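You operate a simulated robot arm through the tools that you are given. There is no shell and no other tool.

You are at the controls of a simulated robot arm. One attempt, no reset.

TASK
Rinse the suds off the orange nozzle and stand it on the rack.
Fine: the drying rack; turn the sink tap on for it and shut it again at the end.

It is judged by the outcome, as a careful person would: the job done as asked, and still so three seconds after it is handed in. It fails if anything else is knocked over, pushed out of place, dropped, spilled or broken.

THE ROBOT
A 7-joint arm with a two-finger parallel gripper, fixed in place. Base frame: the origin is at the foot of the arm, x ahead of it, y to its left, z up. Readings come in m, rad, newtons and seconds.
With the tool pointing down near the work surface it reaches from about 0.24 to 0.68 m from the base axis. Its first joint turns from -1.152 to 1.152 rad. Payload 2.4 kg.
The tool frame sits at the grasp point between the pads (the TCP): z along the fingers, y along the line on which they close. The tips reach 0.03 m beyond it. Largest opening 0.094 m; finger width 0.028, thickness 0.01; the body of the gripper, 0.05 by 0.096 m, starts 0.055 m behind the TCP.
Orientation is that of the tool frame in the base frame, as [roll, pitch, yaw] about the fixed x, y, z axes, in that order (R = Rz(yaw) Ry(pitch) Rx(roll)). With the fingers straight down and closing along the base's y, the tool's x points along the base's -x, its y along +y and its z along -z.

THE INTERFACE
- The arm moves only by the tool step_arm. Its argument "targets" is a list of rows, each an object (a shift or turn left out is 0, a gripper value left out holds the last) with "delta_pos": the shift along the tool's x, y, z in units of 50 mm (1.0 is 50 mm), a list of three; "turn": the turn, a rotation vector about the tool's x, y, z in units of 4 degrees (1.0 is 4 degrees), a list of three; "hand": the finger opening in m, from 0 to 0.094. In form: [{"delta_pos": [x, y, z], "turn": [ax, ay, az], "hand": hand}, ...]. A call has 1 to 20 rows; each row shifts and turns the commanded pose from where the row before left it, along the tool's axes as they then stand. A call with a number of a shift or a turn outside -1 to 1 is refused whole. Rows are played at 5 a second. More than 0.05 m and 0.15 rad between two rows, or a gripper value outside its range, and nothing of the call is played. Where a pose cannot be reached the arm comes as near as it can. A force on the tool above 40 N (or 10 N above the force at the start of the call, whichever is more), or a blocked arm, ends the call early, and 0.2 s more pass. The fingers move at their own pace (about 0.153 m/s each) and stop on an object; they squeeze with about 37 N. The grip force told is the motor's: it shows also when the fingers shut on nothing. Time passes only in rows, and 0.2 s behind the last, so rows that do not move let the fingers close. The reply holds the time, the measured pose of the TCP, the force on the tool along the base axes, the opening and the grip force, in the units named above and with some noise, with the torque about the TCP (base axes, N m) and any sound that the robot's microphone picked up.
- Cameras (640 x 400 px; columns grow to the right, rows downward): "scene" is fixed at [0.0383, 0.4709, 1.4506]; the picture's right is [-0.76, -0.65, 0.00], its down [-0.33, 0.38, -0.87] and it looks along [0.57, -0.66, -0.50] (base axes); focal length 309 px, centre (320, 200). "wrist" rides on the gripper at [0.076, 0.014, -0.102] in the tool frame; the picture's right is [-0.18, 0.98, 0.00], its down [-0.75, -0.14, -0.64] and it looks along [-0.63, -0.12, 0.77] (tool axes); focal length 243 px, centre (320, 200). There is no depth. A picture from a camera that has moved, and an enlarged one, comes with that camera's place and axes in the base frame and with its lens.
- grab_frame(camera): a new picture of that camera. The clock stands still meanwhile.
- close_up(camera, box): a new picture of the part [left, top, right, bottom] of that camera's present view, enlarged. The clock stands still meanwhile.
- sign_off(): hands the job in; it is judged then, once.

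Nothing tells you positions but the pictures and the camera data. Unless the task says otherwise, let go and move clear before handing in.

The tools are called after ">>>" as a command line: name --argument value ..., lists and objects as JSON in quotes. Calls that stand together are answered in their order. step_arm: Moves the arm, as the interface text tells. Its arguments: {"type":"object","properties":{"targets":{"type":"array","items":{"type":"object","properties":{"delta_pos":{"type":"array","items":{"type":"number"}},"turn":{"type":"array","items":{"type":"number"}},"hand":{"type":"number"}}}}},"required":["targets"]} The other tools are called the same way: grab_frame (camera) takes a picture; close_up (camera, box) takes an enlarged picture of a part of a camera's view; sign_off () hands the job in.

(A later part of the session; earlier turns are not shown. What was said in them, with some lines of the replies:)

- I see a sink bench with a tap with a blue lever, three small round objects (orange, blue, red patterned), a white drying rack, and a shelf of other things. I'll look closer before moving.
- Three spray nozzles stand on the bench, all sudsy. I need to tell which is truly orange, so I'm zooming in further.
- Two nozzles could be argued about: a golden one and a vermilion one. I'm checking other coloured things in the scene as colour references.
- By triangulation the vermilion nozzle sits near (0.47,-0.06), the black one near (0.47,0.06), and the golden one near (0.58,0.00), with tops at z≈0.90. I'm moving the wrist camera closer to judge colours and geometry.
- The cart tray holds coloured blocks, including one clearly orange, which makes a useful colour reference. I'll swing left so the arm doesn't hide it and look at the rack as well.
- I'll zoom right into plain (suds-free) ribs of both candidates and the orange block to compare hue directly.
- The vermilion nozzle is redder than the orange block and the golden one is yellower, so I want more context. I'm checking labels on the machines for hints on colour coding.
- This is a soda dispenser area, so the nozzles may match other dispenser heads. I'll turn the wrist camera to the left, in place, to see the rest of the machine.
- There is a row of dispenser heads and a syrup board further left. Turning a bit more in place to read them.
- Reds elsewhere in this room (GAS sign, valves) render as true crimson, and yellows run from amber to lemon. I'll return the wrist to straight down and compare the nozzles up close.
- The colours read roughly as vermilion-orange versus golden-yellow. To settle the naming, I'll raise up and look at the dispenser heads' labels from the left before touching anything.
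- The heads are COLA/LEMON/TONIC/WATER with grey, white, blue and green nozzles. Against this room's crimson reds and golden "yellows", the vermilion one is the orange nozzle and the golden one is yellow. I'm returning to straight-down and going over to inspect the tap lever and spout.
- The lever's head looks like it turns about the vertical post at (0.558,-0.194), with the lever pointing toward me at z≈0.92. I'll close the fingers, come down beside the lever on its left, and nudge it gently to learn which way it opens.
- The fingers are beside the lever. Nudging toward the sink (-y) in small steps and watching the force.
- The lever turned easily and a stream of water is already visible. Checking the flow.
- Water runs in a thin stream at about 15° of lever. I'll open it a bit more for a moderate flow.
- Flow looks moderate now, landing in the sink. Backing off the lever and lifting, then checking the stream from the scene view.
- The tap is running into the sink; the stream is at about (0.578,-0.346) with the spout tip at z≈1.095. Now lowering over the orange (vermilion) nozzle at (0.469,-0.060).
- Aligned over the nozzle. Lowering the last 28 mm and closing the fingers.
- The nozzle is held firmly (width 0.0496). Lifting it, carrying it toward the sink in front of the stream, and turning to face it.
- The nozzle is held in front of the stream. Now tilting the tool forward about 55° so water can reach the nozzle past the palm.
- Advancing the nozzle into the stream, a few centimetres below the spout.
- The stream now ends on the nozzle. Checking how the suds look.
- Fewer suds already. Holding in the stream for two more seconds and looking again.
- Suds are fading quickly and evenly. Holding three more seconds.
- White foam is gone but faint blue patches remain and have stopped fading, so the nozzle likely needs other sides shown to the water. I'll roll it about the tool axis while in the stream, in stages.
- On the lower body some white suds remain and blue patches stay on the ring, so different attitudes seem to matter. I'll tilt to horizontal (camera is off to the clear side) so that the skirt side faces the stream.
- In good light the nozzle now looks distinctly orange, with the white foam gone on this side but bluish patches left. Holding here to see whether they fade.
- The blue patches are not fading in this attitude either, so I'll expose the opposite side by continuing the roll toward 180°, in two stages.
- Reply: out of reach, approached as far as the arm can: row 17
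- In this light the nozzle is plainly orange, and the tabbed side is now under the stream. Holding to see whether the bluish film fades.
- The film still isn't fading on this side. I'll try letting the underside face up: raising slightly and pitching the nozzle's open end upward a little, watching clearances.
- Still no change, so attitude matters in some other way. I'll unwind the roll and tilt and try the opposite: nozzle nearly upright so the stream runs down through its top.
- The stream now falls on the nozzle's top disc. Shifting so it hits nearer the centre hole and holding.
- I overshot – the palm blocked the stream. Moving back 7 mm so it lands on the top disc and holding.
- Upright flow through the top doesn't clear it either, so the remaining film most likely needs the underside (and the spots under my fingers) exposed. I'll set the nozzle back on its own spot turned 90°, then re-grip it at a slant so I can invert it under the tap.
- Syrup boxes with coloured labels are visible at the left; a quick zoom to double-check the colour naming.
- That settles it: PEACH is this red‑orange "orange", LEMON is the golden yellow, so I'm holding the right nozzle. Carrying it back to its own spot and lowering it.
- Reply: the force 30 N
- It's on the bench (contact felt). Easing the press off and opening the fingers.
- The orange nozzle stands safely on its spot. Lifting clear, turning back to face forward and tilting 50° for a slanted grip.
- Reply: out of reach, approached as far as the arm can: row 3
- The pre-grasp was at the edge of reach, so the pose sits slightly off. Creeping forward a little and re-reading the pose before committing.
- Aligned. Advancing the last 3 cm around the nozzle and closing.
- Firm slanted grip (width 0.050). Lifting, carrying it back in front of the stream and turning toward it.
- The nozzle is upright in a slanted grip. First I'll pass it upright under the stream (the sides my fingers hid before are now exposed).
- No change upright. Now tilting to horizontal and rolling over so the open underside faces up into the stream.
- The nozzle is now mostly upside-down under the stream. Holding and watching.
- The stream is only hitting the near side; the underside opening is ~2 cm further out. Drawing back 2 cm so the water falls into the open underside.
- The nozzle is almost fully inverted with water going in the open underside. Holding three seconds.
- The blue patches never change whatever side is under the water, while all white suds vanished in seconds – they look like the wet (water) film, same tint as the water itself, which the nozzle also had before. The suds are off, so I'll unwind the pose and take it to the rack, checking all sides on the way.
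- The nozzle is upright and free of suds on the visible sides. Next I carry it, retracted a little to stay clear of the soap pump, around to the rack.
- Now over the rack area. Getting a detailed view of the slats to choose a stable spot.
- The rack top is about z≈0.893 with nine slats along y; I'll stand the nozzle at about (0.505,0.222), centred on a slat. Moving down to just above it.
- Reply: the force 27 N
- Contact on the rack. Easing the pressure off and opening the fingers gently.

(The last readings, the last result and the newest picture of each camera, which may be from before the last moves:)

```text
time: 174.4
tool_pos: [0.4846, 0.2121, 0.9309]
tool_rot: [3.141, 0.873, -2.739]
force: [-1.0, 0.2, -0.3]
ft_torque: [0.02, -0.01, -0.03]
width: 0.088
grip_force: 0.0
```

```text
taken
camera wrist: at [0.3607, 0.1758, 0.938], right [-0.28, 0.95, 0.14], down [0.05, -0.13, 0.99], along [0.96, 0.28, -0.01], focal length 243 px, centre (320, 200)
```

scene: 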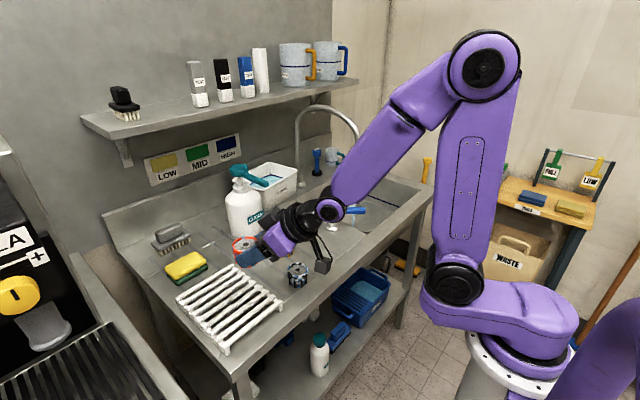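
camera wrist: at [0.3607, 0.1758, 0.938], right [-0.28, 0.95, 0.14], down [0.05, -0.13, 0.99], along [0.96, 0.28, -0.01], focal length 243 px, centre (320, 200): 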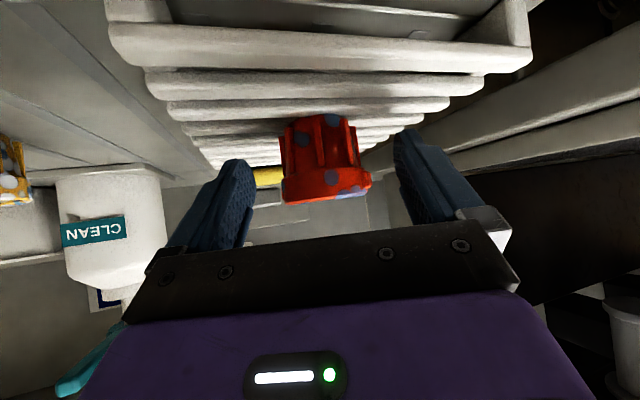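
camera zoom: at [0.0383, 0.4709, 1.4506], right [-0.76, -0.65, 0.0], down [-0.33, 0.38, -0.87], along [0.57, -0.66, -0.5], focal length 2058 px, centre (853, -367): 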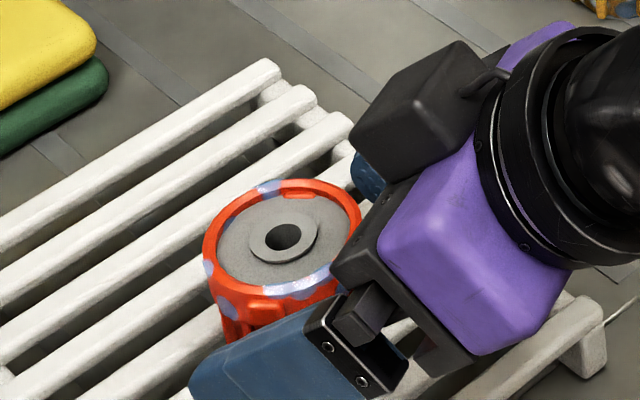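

The nozzle is standing on the rack. Backing the fingers straight out along their own axis.

>>> step_arm --targets '[{"delta_pos": [0, 0, -0.5]}, {"delta_pos": [-0.2, 0, -0.6]}, {"delta_pos": [-0.6, 0, -0.6]}, {"delta_pos": [-0.6, 0, -0.6]}, {"turn": [0, 0, 0]}]'

>>> close_up --camera "scene" --box '[205, 255, 275, 315]'

>>> grab_frame --camera "wrist"

>>> grab_frame --camera "scene"

```text
time: 175.6
tool_pos: [0.4456, 0.1931, 1.0592]
tool_rot: [-3.141, 0.871, -2.738]
force: [-0.2, -0.4, -0.5]
ft_torque: [-0.01, 0.04, 0.0]
width: 0.0878
grip_force: 0.0
```

```text
6.67 times, centred on (240, 285) of scene
camera zoom: at [0.0383, 0.4709, 1.4506], right [-0.76, -0.65, 0.0], down [-0.33, 0.38, -0.87], along [0.57, -0.66, -0.5], focal length 2058 px, centre (853, -367)
```

zoom: 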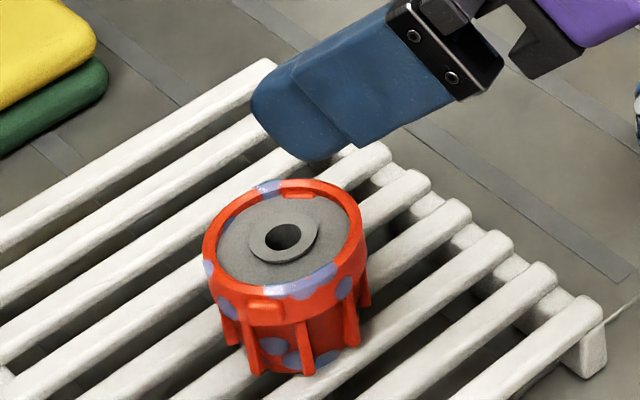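

```text
taken
camera wrist: at [0.3227, 0.1572, 1.0662], right [-0.28, 0.95, 0.14], down [0.05, -0.13, 0.99], along [0.96, 0.28, -0.01], focal length 243 px, centre (320, 200)
```

wrist: 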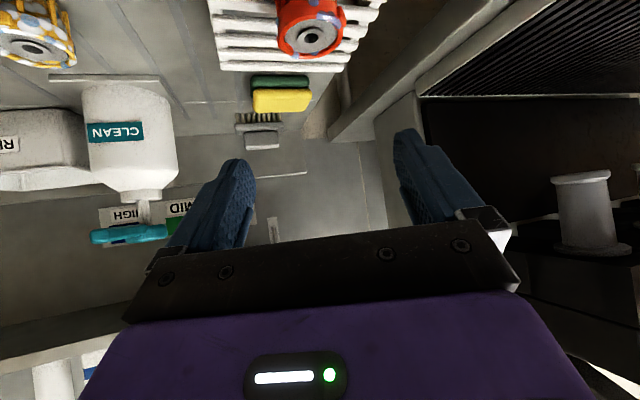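

```text
taken
```

scene: 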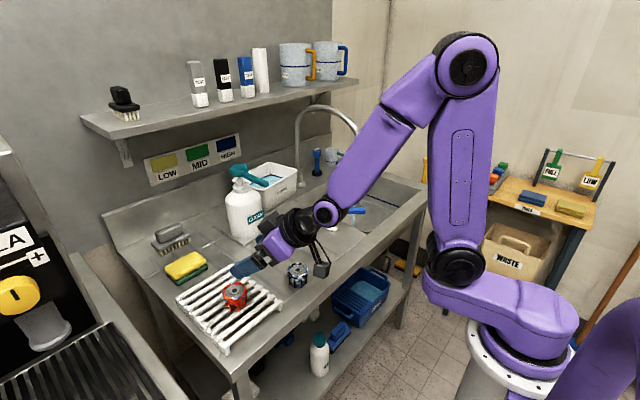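

>>> close_up --camera "scene" --box '[220, 278, 250, 314]'

>>> close_up --camera "scene" --box '[282, 258, 314, 290]'

>>> close_up --camera "wrist" --box '[270, 0, 360, 70]'

```text
11.11 times, centred on (235, 296) of scene
camera zoom: at [0.0383, 0.4709, 1.4506], right [-0.76, -0.65, 0.0], down [-0.33, 0.38, -0.87], along [0.57, -0.66, -0.5], focal length 3430 px, centre (1264, -867)
```

zoom: 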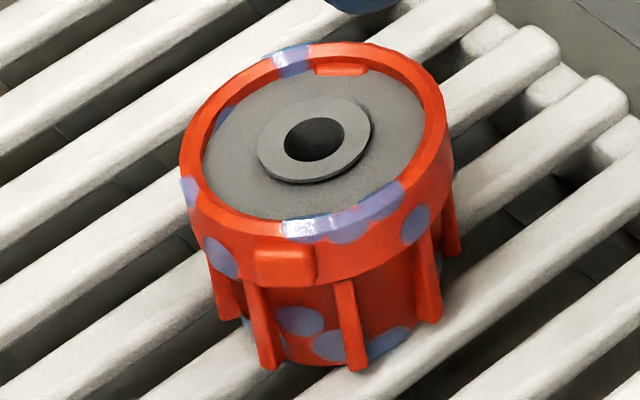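

```text
12.50 times, centred on (298, 274) of scene
camera zoom: at [0.0383, 0.4709, 1.4506], right [-0.76, -0.65, 0.0], down [-0.33, 0.38, -0.87], along [0.57, -0.66, -0.5], focal length 3859 px, centre (595, -725)
```

zoom: 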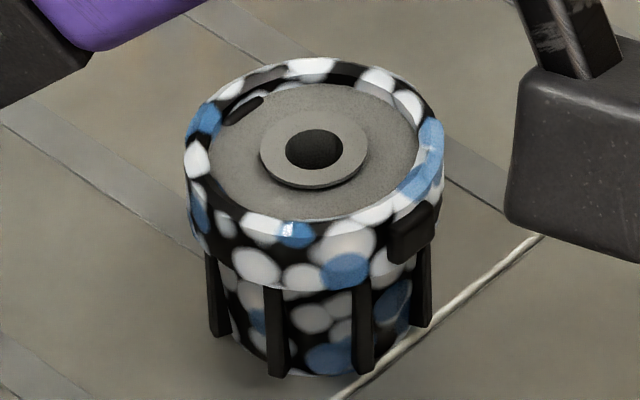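

```text
5.71 times, centred on (315, 35) of wrist
camera zoom: at [0.3227, 0.1572, 1.0662], right [-0.28, 0.95, 0.14], down [0.05, -0.13, 0.99], along [0.96, 0.28, -0.01], focal length 1386 px, centre (349, 1143)
```

zoom: 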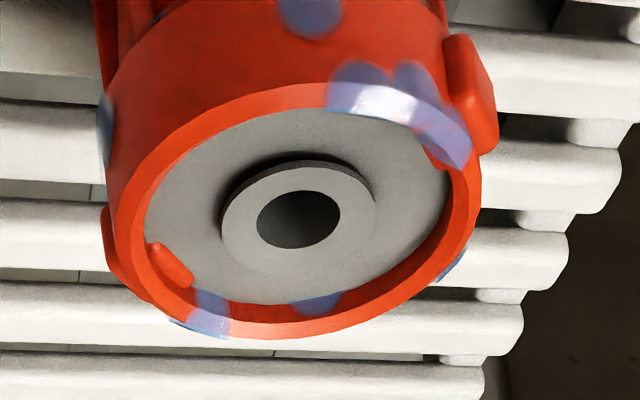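

The rinsed nozzle stands upright on the rack; only glossy wet patches remain (the untouched black nozzle still has white foam plus the same glossy patches). Now I'll return the tool to straight-down and go shut the tap.

>>> step_arm --targets '[{"delta_pos": [-0.3, 0, -0.5]}, {"turn": [0, 1, 0]}, {"turn": [0, 1, 0]}, {"turn": [0, 1, 0]}, {"turn": [0, 1, 0]}, {"turn": [0, 1, 0]}, {"turn": [0, 1, 0]}, {"turn": [0, 1, 0]}, {"turn": [0, 1, 0]}, {"turn": [0, 1, 0]}, {"turn": [0, 1, 0]}, {"turn": [0, 1, 0]}, {"turn": [0, 1, 0]}, {"turn": [0, 0.5, 0]}, {"turn": [0, 0, 1]}, {"turn": [0, 0, 1]}, {"turn": [0, 0, 1]}, {"turn": [0, 0, 1]}, {"turn": [0, 0, 1]}, {"turn": [0, 0, 0.78]}]'

>>> step_arm --targets '[{"delta_pos": [0, -0.95, 0], "hand": 0.0}, {"delta_pos": [0, -0.95, 0]}, {"delta_pos": [0, -0.95, 0]}, {"delta_pos": [0, -0.95, 0]}, {"delta_pos": [0, -0.95, 0]}, {"delta_pos": [0, -0.95, 0]}, {"delta_pos": [0, -0.95, 0]}, {"turn": [0, 0, 0]}]'

>>> grab_frame --camera "wrist"

>>> grab_frame --camera "scene"

```text
time: 179.8
tool_pos: [0.4362, 0.191, 1.0872]
tool_rot: [-3.14, 0.0, 3.138]
force: [0.0, -0.1, 0.0]
ft_torque: [0.01, -0.01, -0.02]
width: 0.0879
grip_force: 0.1
```

```text
time: 181.6
tool_pos: [0.4352, -0.1405, 1.0847]
tool_rot: [3.141, 0.0, 3.141]
force: [0.9, -0.5, 1.2]
ft_torque: [0.05, 0.04, -0.01]
width: 0.0
grip_force: 32.9
```

```text
taken
camera wrist: at [0.3577, -0.1244, 1.1872], right [0.19, 0.98, 0.0], down [0.75, -0.14, 0.64], along [0.63, -0.12, -0.77], focal length 243 px, centre (320, 200)
```

wrist: 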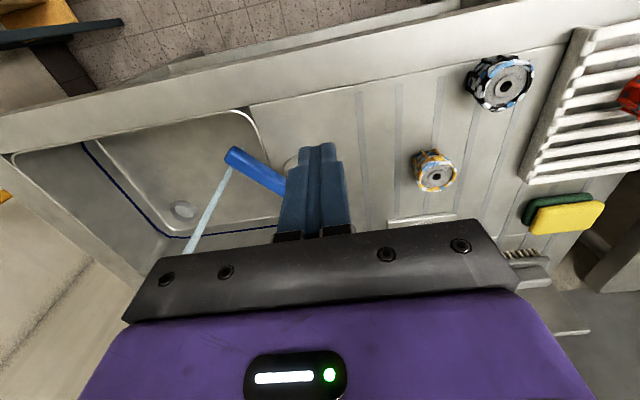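

```text
taken
```

scene: 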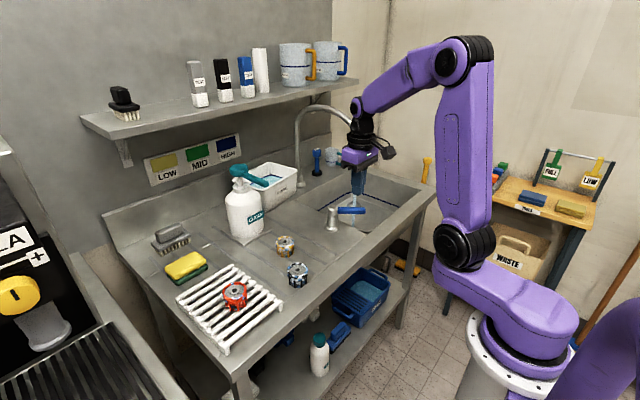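

The lever tip is at about (0.481,-0.251). Moving the closed fingers to its sink side, well clear of the spout, then lowering.

>>> step_arm --targets '[{"delta_pos": [-0.336, -0.542, 0.34]}, {"delta_pos": [-0.336, -0.542, 0.34]}, {"delta_pos": [-0.336, -0.542, 0.34]}, {"delta_pos": [-0.336, -0.542, 0.34]}, {"delta_pos": [-0.336, -0.542, 0.34]}, {"turn": [0, 0, 0]}]'

>>> grab_frame --camera "wrist"

>>> close_up --camera "scene" --box '[290, 110, 410, 240]'

```text
time: 183.0
tool_pos: [0.5176, -0.2744, 1.0005]
tool_rot: [-3.142, -0.001, 3.138]
force: [0.1, -0.5, -0.4]
ft_torque: [0.0, -0.03, 0.0]
width: 0.0001
grip_force: 33.0
```

```text
taken
camera wrist: at [0.4406, -0.2597, 1.1016], right [0.19, 0.98, 0.0], down [0.75, -0.14, 0.64], along [0.63, -0.12, -0.77], focal length 243 px, centre (320, 200)
```

wrist: 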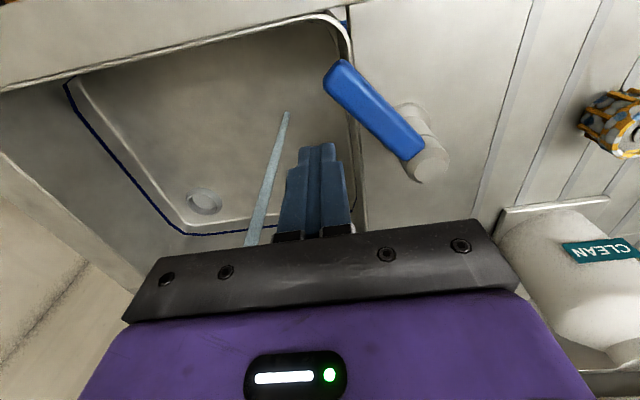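

```text
3.08 times, centred on (350, 175) of scene
camera zoom: at [0.0383, 0.4709, 1.4506], right [-0.76, -0.65, 0.0], down [-0.33, 0.38, -0.87], along [0.57, -0.66, -0.5], focal length 950 px, centre (228, 277)
```

zoom: 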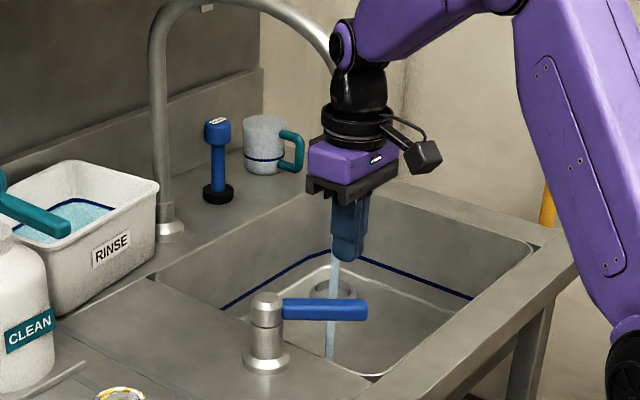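

>>> step_arm --targets '[{"delta_pos": [0, 0, 0.5]}, {"delta_pos": [0, 0, 0.5]}, {"delta_pos": [0, 0, 0.32]}, {"turn": [0, 0, 0]}]'

>>> grab_frame --camera "wrist"

```text
time: 184.0
tool_pos: [0.5155, -0.2763, 0.9345]
tool_rot: [3.141, -0.001, 3.138]
force: [-0.7, -0.5, -0.1]
ft_torque: [-0.03, 0.01, -0.01]
width: 0.0003
grip_force: 33.5
```

```text
taken
camera wrist: at [0.439, -0.2608, 1.0371], right [0.19, 0.98, 0.0], down [0.75, -0.14, 0.64], along [0.63, -0.12, -0.77], focal length 243 px, centre (320, 200)
```

wrist: 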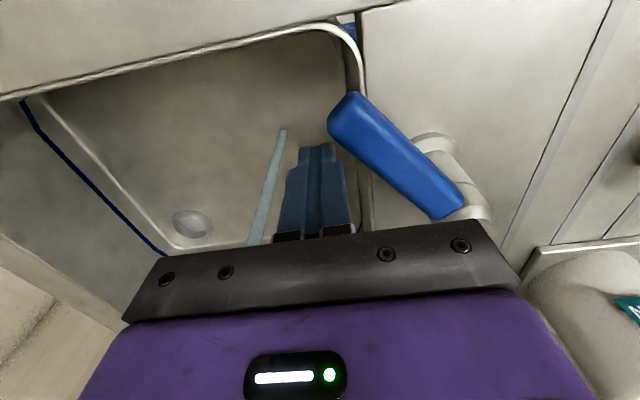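

Pushing the lever back toward its original position along its arc, in small steps.

>>> step_arm --targets '[{"delta_pos": [0.14, 0.29, 0]}, {"delta_pos": [0.13, 0.143, 0]}, {"delta_pos": [0.13, 0.143, 0]}, {"delta_pos": [0.13, 0.143, 0]}, {"turn": [0, 0, 0]}]'

>>> grab_frame --camera "wrist"

```text
time: 185.2
tool_pos: [0.4919, -0.2414, 0.9352]
tool_rot: [3.141, 0.0, 3.14]
force: [0.4, -0.1, 0.9]
ft_torque: [-0.01, 0.03, -0.03]
width: 0.0002
grip_force: 32.9
```

```text
taken
camera wrist: at [0.4141, -0.2261, 1.0378], right [0.19, 0.98, 0.0], down [0.75, -0.14, 0.64], along [0.63, -0.12, -0.77], focal length 243 px, centre (320, 200)
```

wrist: 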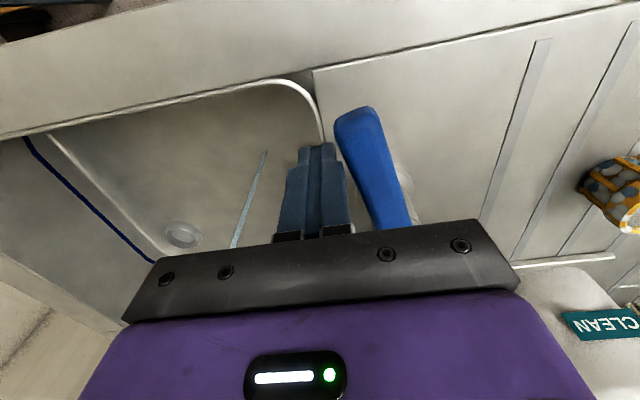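

The stream is thinning. Continuing to the closed position.

>>> step_arm --targets '[{"delta_pos": [0.09, 0.18, 0]}, {"delta_pos": [0.09, 0.18, 0]}, {"delta_pos": [0.05, 0.12, 0]}, {"turn": [0, 0, 0]}]'

>>> grab_frame --camera "wrist"

>>> close_up --camera "scene" --box '[290, 90, 430, 240]'

```text
time: 186.2
tool_pos: [0.4808, -0.2183, 0.9358]
tool_rot: [-3.137, 0.005, 3.136]
force: [8.4, -15.3, -0.8]
ft_torque: [-0.02, 0.03, -0.34]
width: 0.0003
grip_force: 32.9
```

```text
taken
camera wrist: at [0.4038, -0.2032, 1.0381], right [0.19, 0.98, 0.0], down [0.75, -0.14, 0.65], along [0.63, -0.12, -0.76], focal length 243 px, centre (320, 200)
```

wrist: 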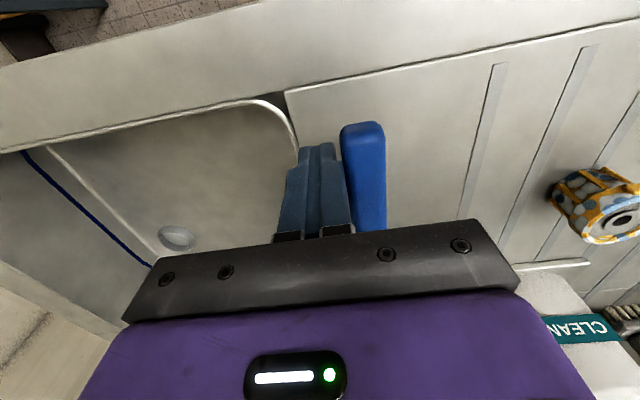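

```text
2.67 times, centred on (360, 165) of scene
camera zoom: at [0.0386, 0.4705, 1.4507], right [-0.76, -0.65, 0.0], down [-0.33, 0.38, -0.87], along [0.57, -0.66, -0.5], focal length 823 px, centre (213, 293)
```

zoom: 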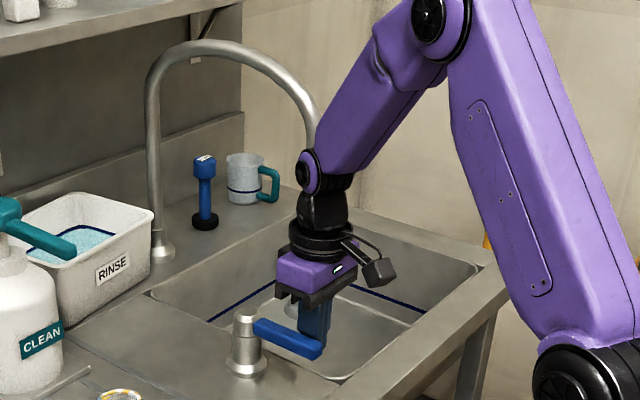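

The lever has met its stop (≈17 N) and the stream is gone. Backing off and rising, then checking.

>>> step_arm --targets '[{"delta_pos": [0, -0.3, 0]}, {"delta_pos": [0, -0.2, 0]}, {"delta_pos": [0, 0, -0.8]}, {"delta_pos": [0, 0, -0.9]}, {"delta_pos": [0.4, 0, -0.8]}, {"delta_pos": [0.7, 0, -0.5]}, {"turn": [0, 0, 0]}]'

>>> grab_frame --camera "wrist"

>>> close_up --camera "scene" --box '[290, 90, 430, 240]'

>>> close_up --camera "scene" --box '[310, 195, 375, 240]'

```text
time: 187.8
tool_pos: [0.4258, -0.2402, 1.0858]
tool_rot: [-3.141, 0.0, 3.14]
force: [-1.3, -0.7, -0.3]
ft_torque: [-0.01, -0.02, 0.02]
width: 0.0
grip_force: 32.5
```

```text
taken
camera wrist: at [0.3501, -0.2251, 1.1886], right [0.19, 0.98, 0.0], down [0.75, -0.14, 0.64], along [0.63, -0.12, -0.77], focal length 243 px, centre (320, 200)
```

wrist: 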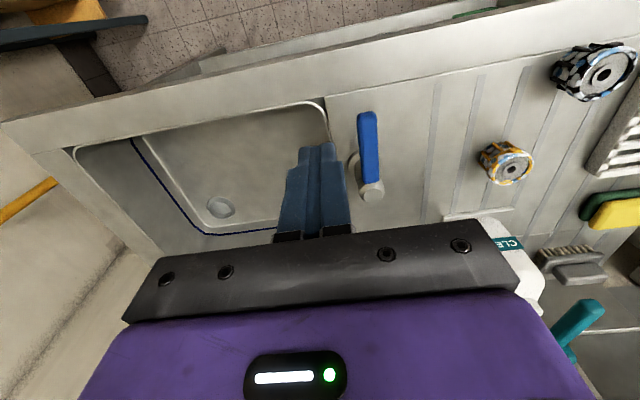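

```text
2.67 times, centred on (360, 165) of scene
camera zoom: at [0.0383, 0.4709, 1.4506], right [-0.76, -0.65, 0.0], down [-0.33, 0.38, -0.87], along [0.57, -0.66, -0.5], focal length 823 px, centre (213, 293)
```

zoom: 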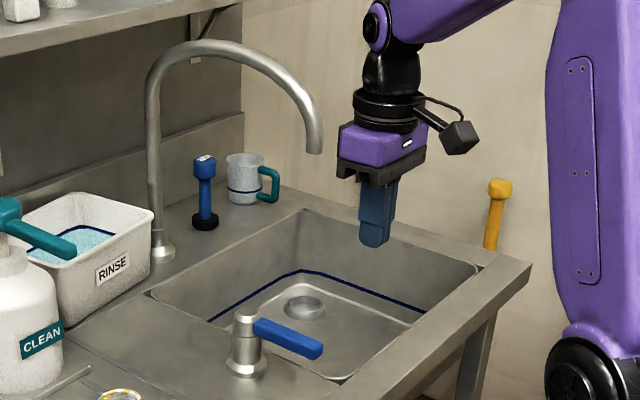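

```text
8.89 times, centred on (342, 218) of scene
camera zoom: at [0.0383, 0.4709, 1.4506], right [-0.76, -0.65, 0.0], down [-0.33, 0.38, -0.87], along [0.57, -0.66, -0.5], focal length 2744 px, centre (120, 44)
```

zoom: 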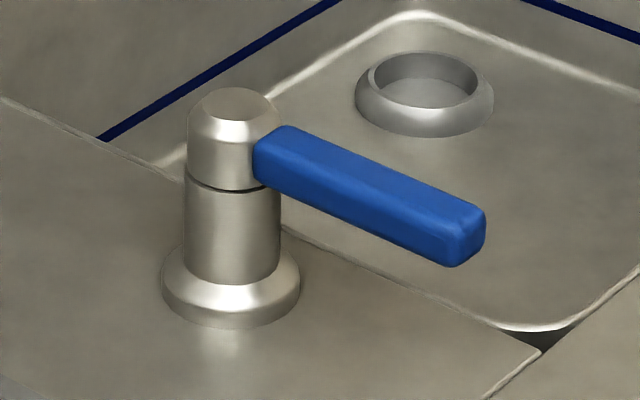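

The tap is fully off with the lever exactly as it was found. Moving clear to the starting area and making a final check of everything.

>>> step_arm --targets '[{"delta_pos": [0.4, 0.3, -0.7], "hand": 0.09}, {"delta_pos": [0.4, 0.3, -0.7]}, {"delta_pos": [0.4, 0.3, -0.7]}, {"delta_pos": [0.3, 0.3, -0.7]}, {"turn": [0, 0, 0]}, {"turn": [0, 0, 0]}]'

>>> grab_frame --camera "scene"

>>> close_up --camera "scene" --box '[220, 278, 250, 314]'

>>> close_up --camera "scene" --box '[160, 200, 400, 360]'

>>> grab_frame --camera "wrist"

```text
time: 189.2
tool_pos: [0.3524, -0.1805, 1.2245]
tool_rot: [3.141, 0.0, 3.14]
force: [0.4, -0.7, 0.6]
ft_torque: [-0.03, 0.01, 0.05]
width: 0.0899
grip_force: 0.0
```

```text
taken
```

scene: 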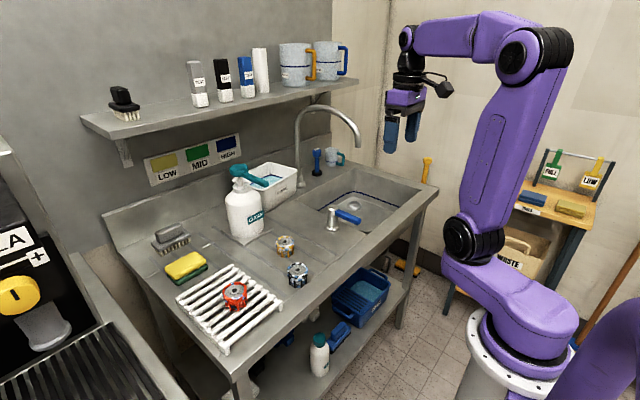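

```text
11.11 times, centred on (235, 296) of scene
camera zoom: at [0.0383, 0.4709, 1.4506], right [-0.76, -0.65, 0.0], down [-0.33, 0.38, -0.87], along [0.57, -0.66, -0.5], focal length 3430 px, centre (1264, -867)
```

zoom: 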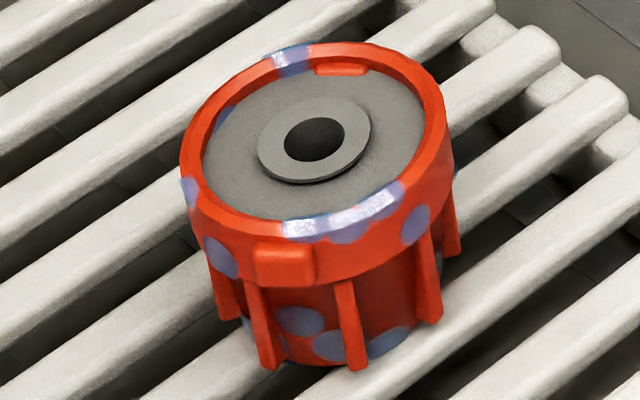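

```text
2.50 times, centred on (280, 280) of scene
camera zoom: at [0.0383, 0.4709, 1.4506], right [-0.76, -0.65, 0.0], down [-0.33, 0.38, -0.87], along [0.57, -0.66, -0.5], focal length 772 px, centre (420, 0)
```

zoom: 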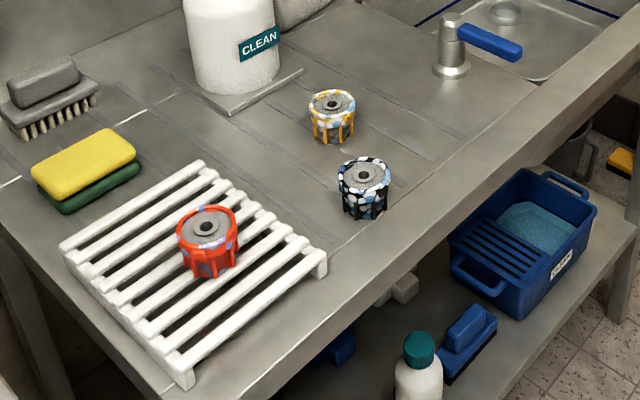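

```text
taken
camera wrist: at [0.2745, -0.1651, 1.3268], right [0.19, 0.98, 0.0], down [0.75, -0.14, 0.64], along [0.63, -0.12, -0.77], focal length 243 px, centre (320, 200)
```

wrist: 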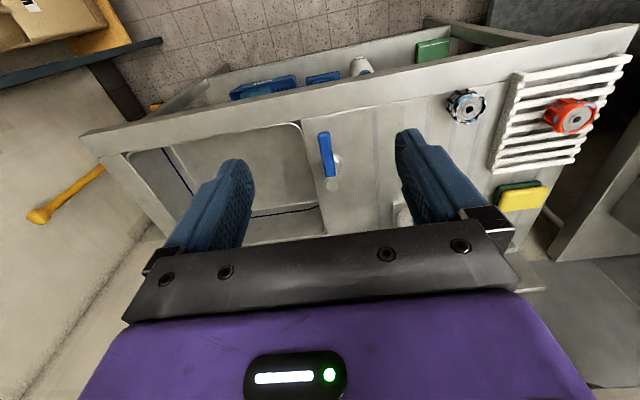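

Everything checks out: the orange nozzle stands upright on the rack with its foam gone and only a glossy wet film left. The tap is shut with the lever back where it was. The other nozzles, rack and bench items are in place, and the arm is clear, so I'm handing in.

>>> sign_off

```text
The job is handed in.
```

I rinsed the orange nozzle under the tap, stood it upright on the drying rack, and shut the tap again. The job is handed in.

- **Suds:** the white foam came off within a few seconds. Some glossy blue patches stayed on the nozzle through about a minute under the stream, on every side I tried. I took these to be a wet film rather than suds, because the unrinsed black nozzle shows the same patches under its foam. I can't be certain of that.
- **Which nozzle:** I took the vermilion one as orange and the golden one as yellow. The syrup labels in the room use those two colours for PEACH and LEMON.
- **Everything else:** the tap lever is back where I found it, and no water is running. Partway through, I set the nozzle back on its original spot on the bench to change my grip. The other nozzles, the rack and the items around them look undisturbed in the last pictures, and the arm is clear.
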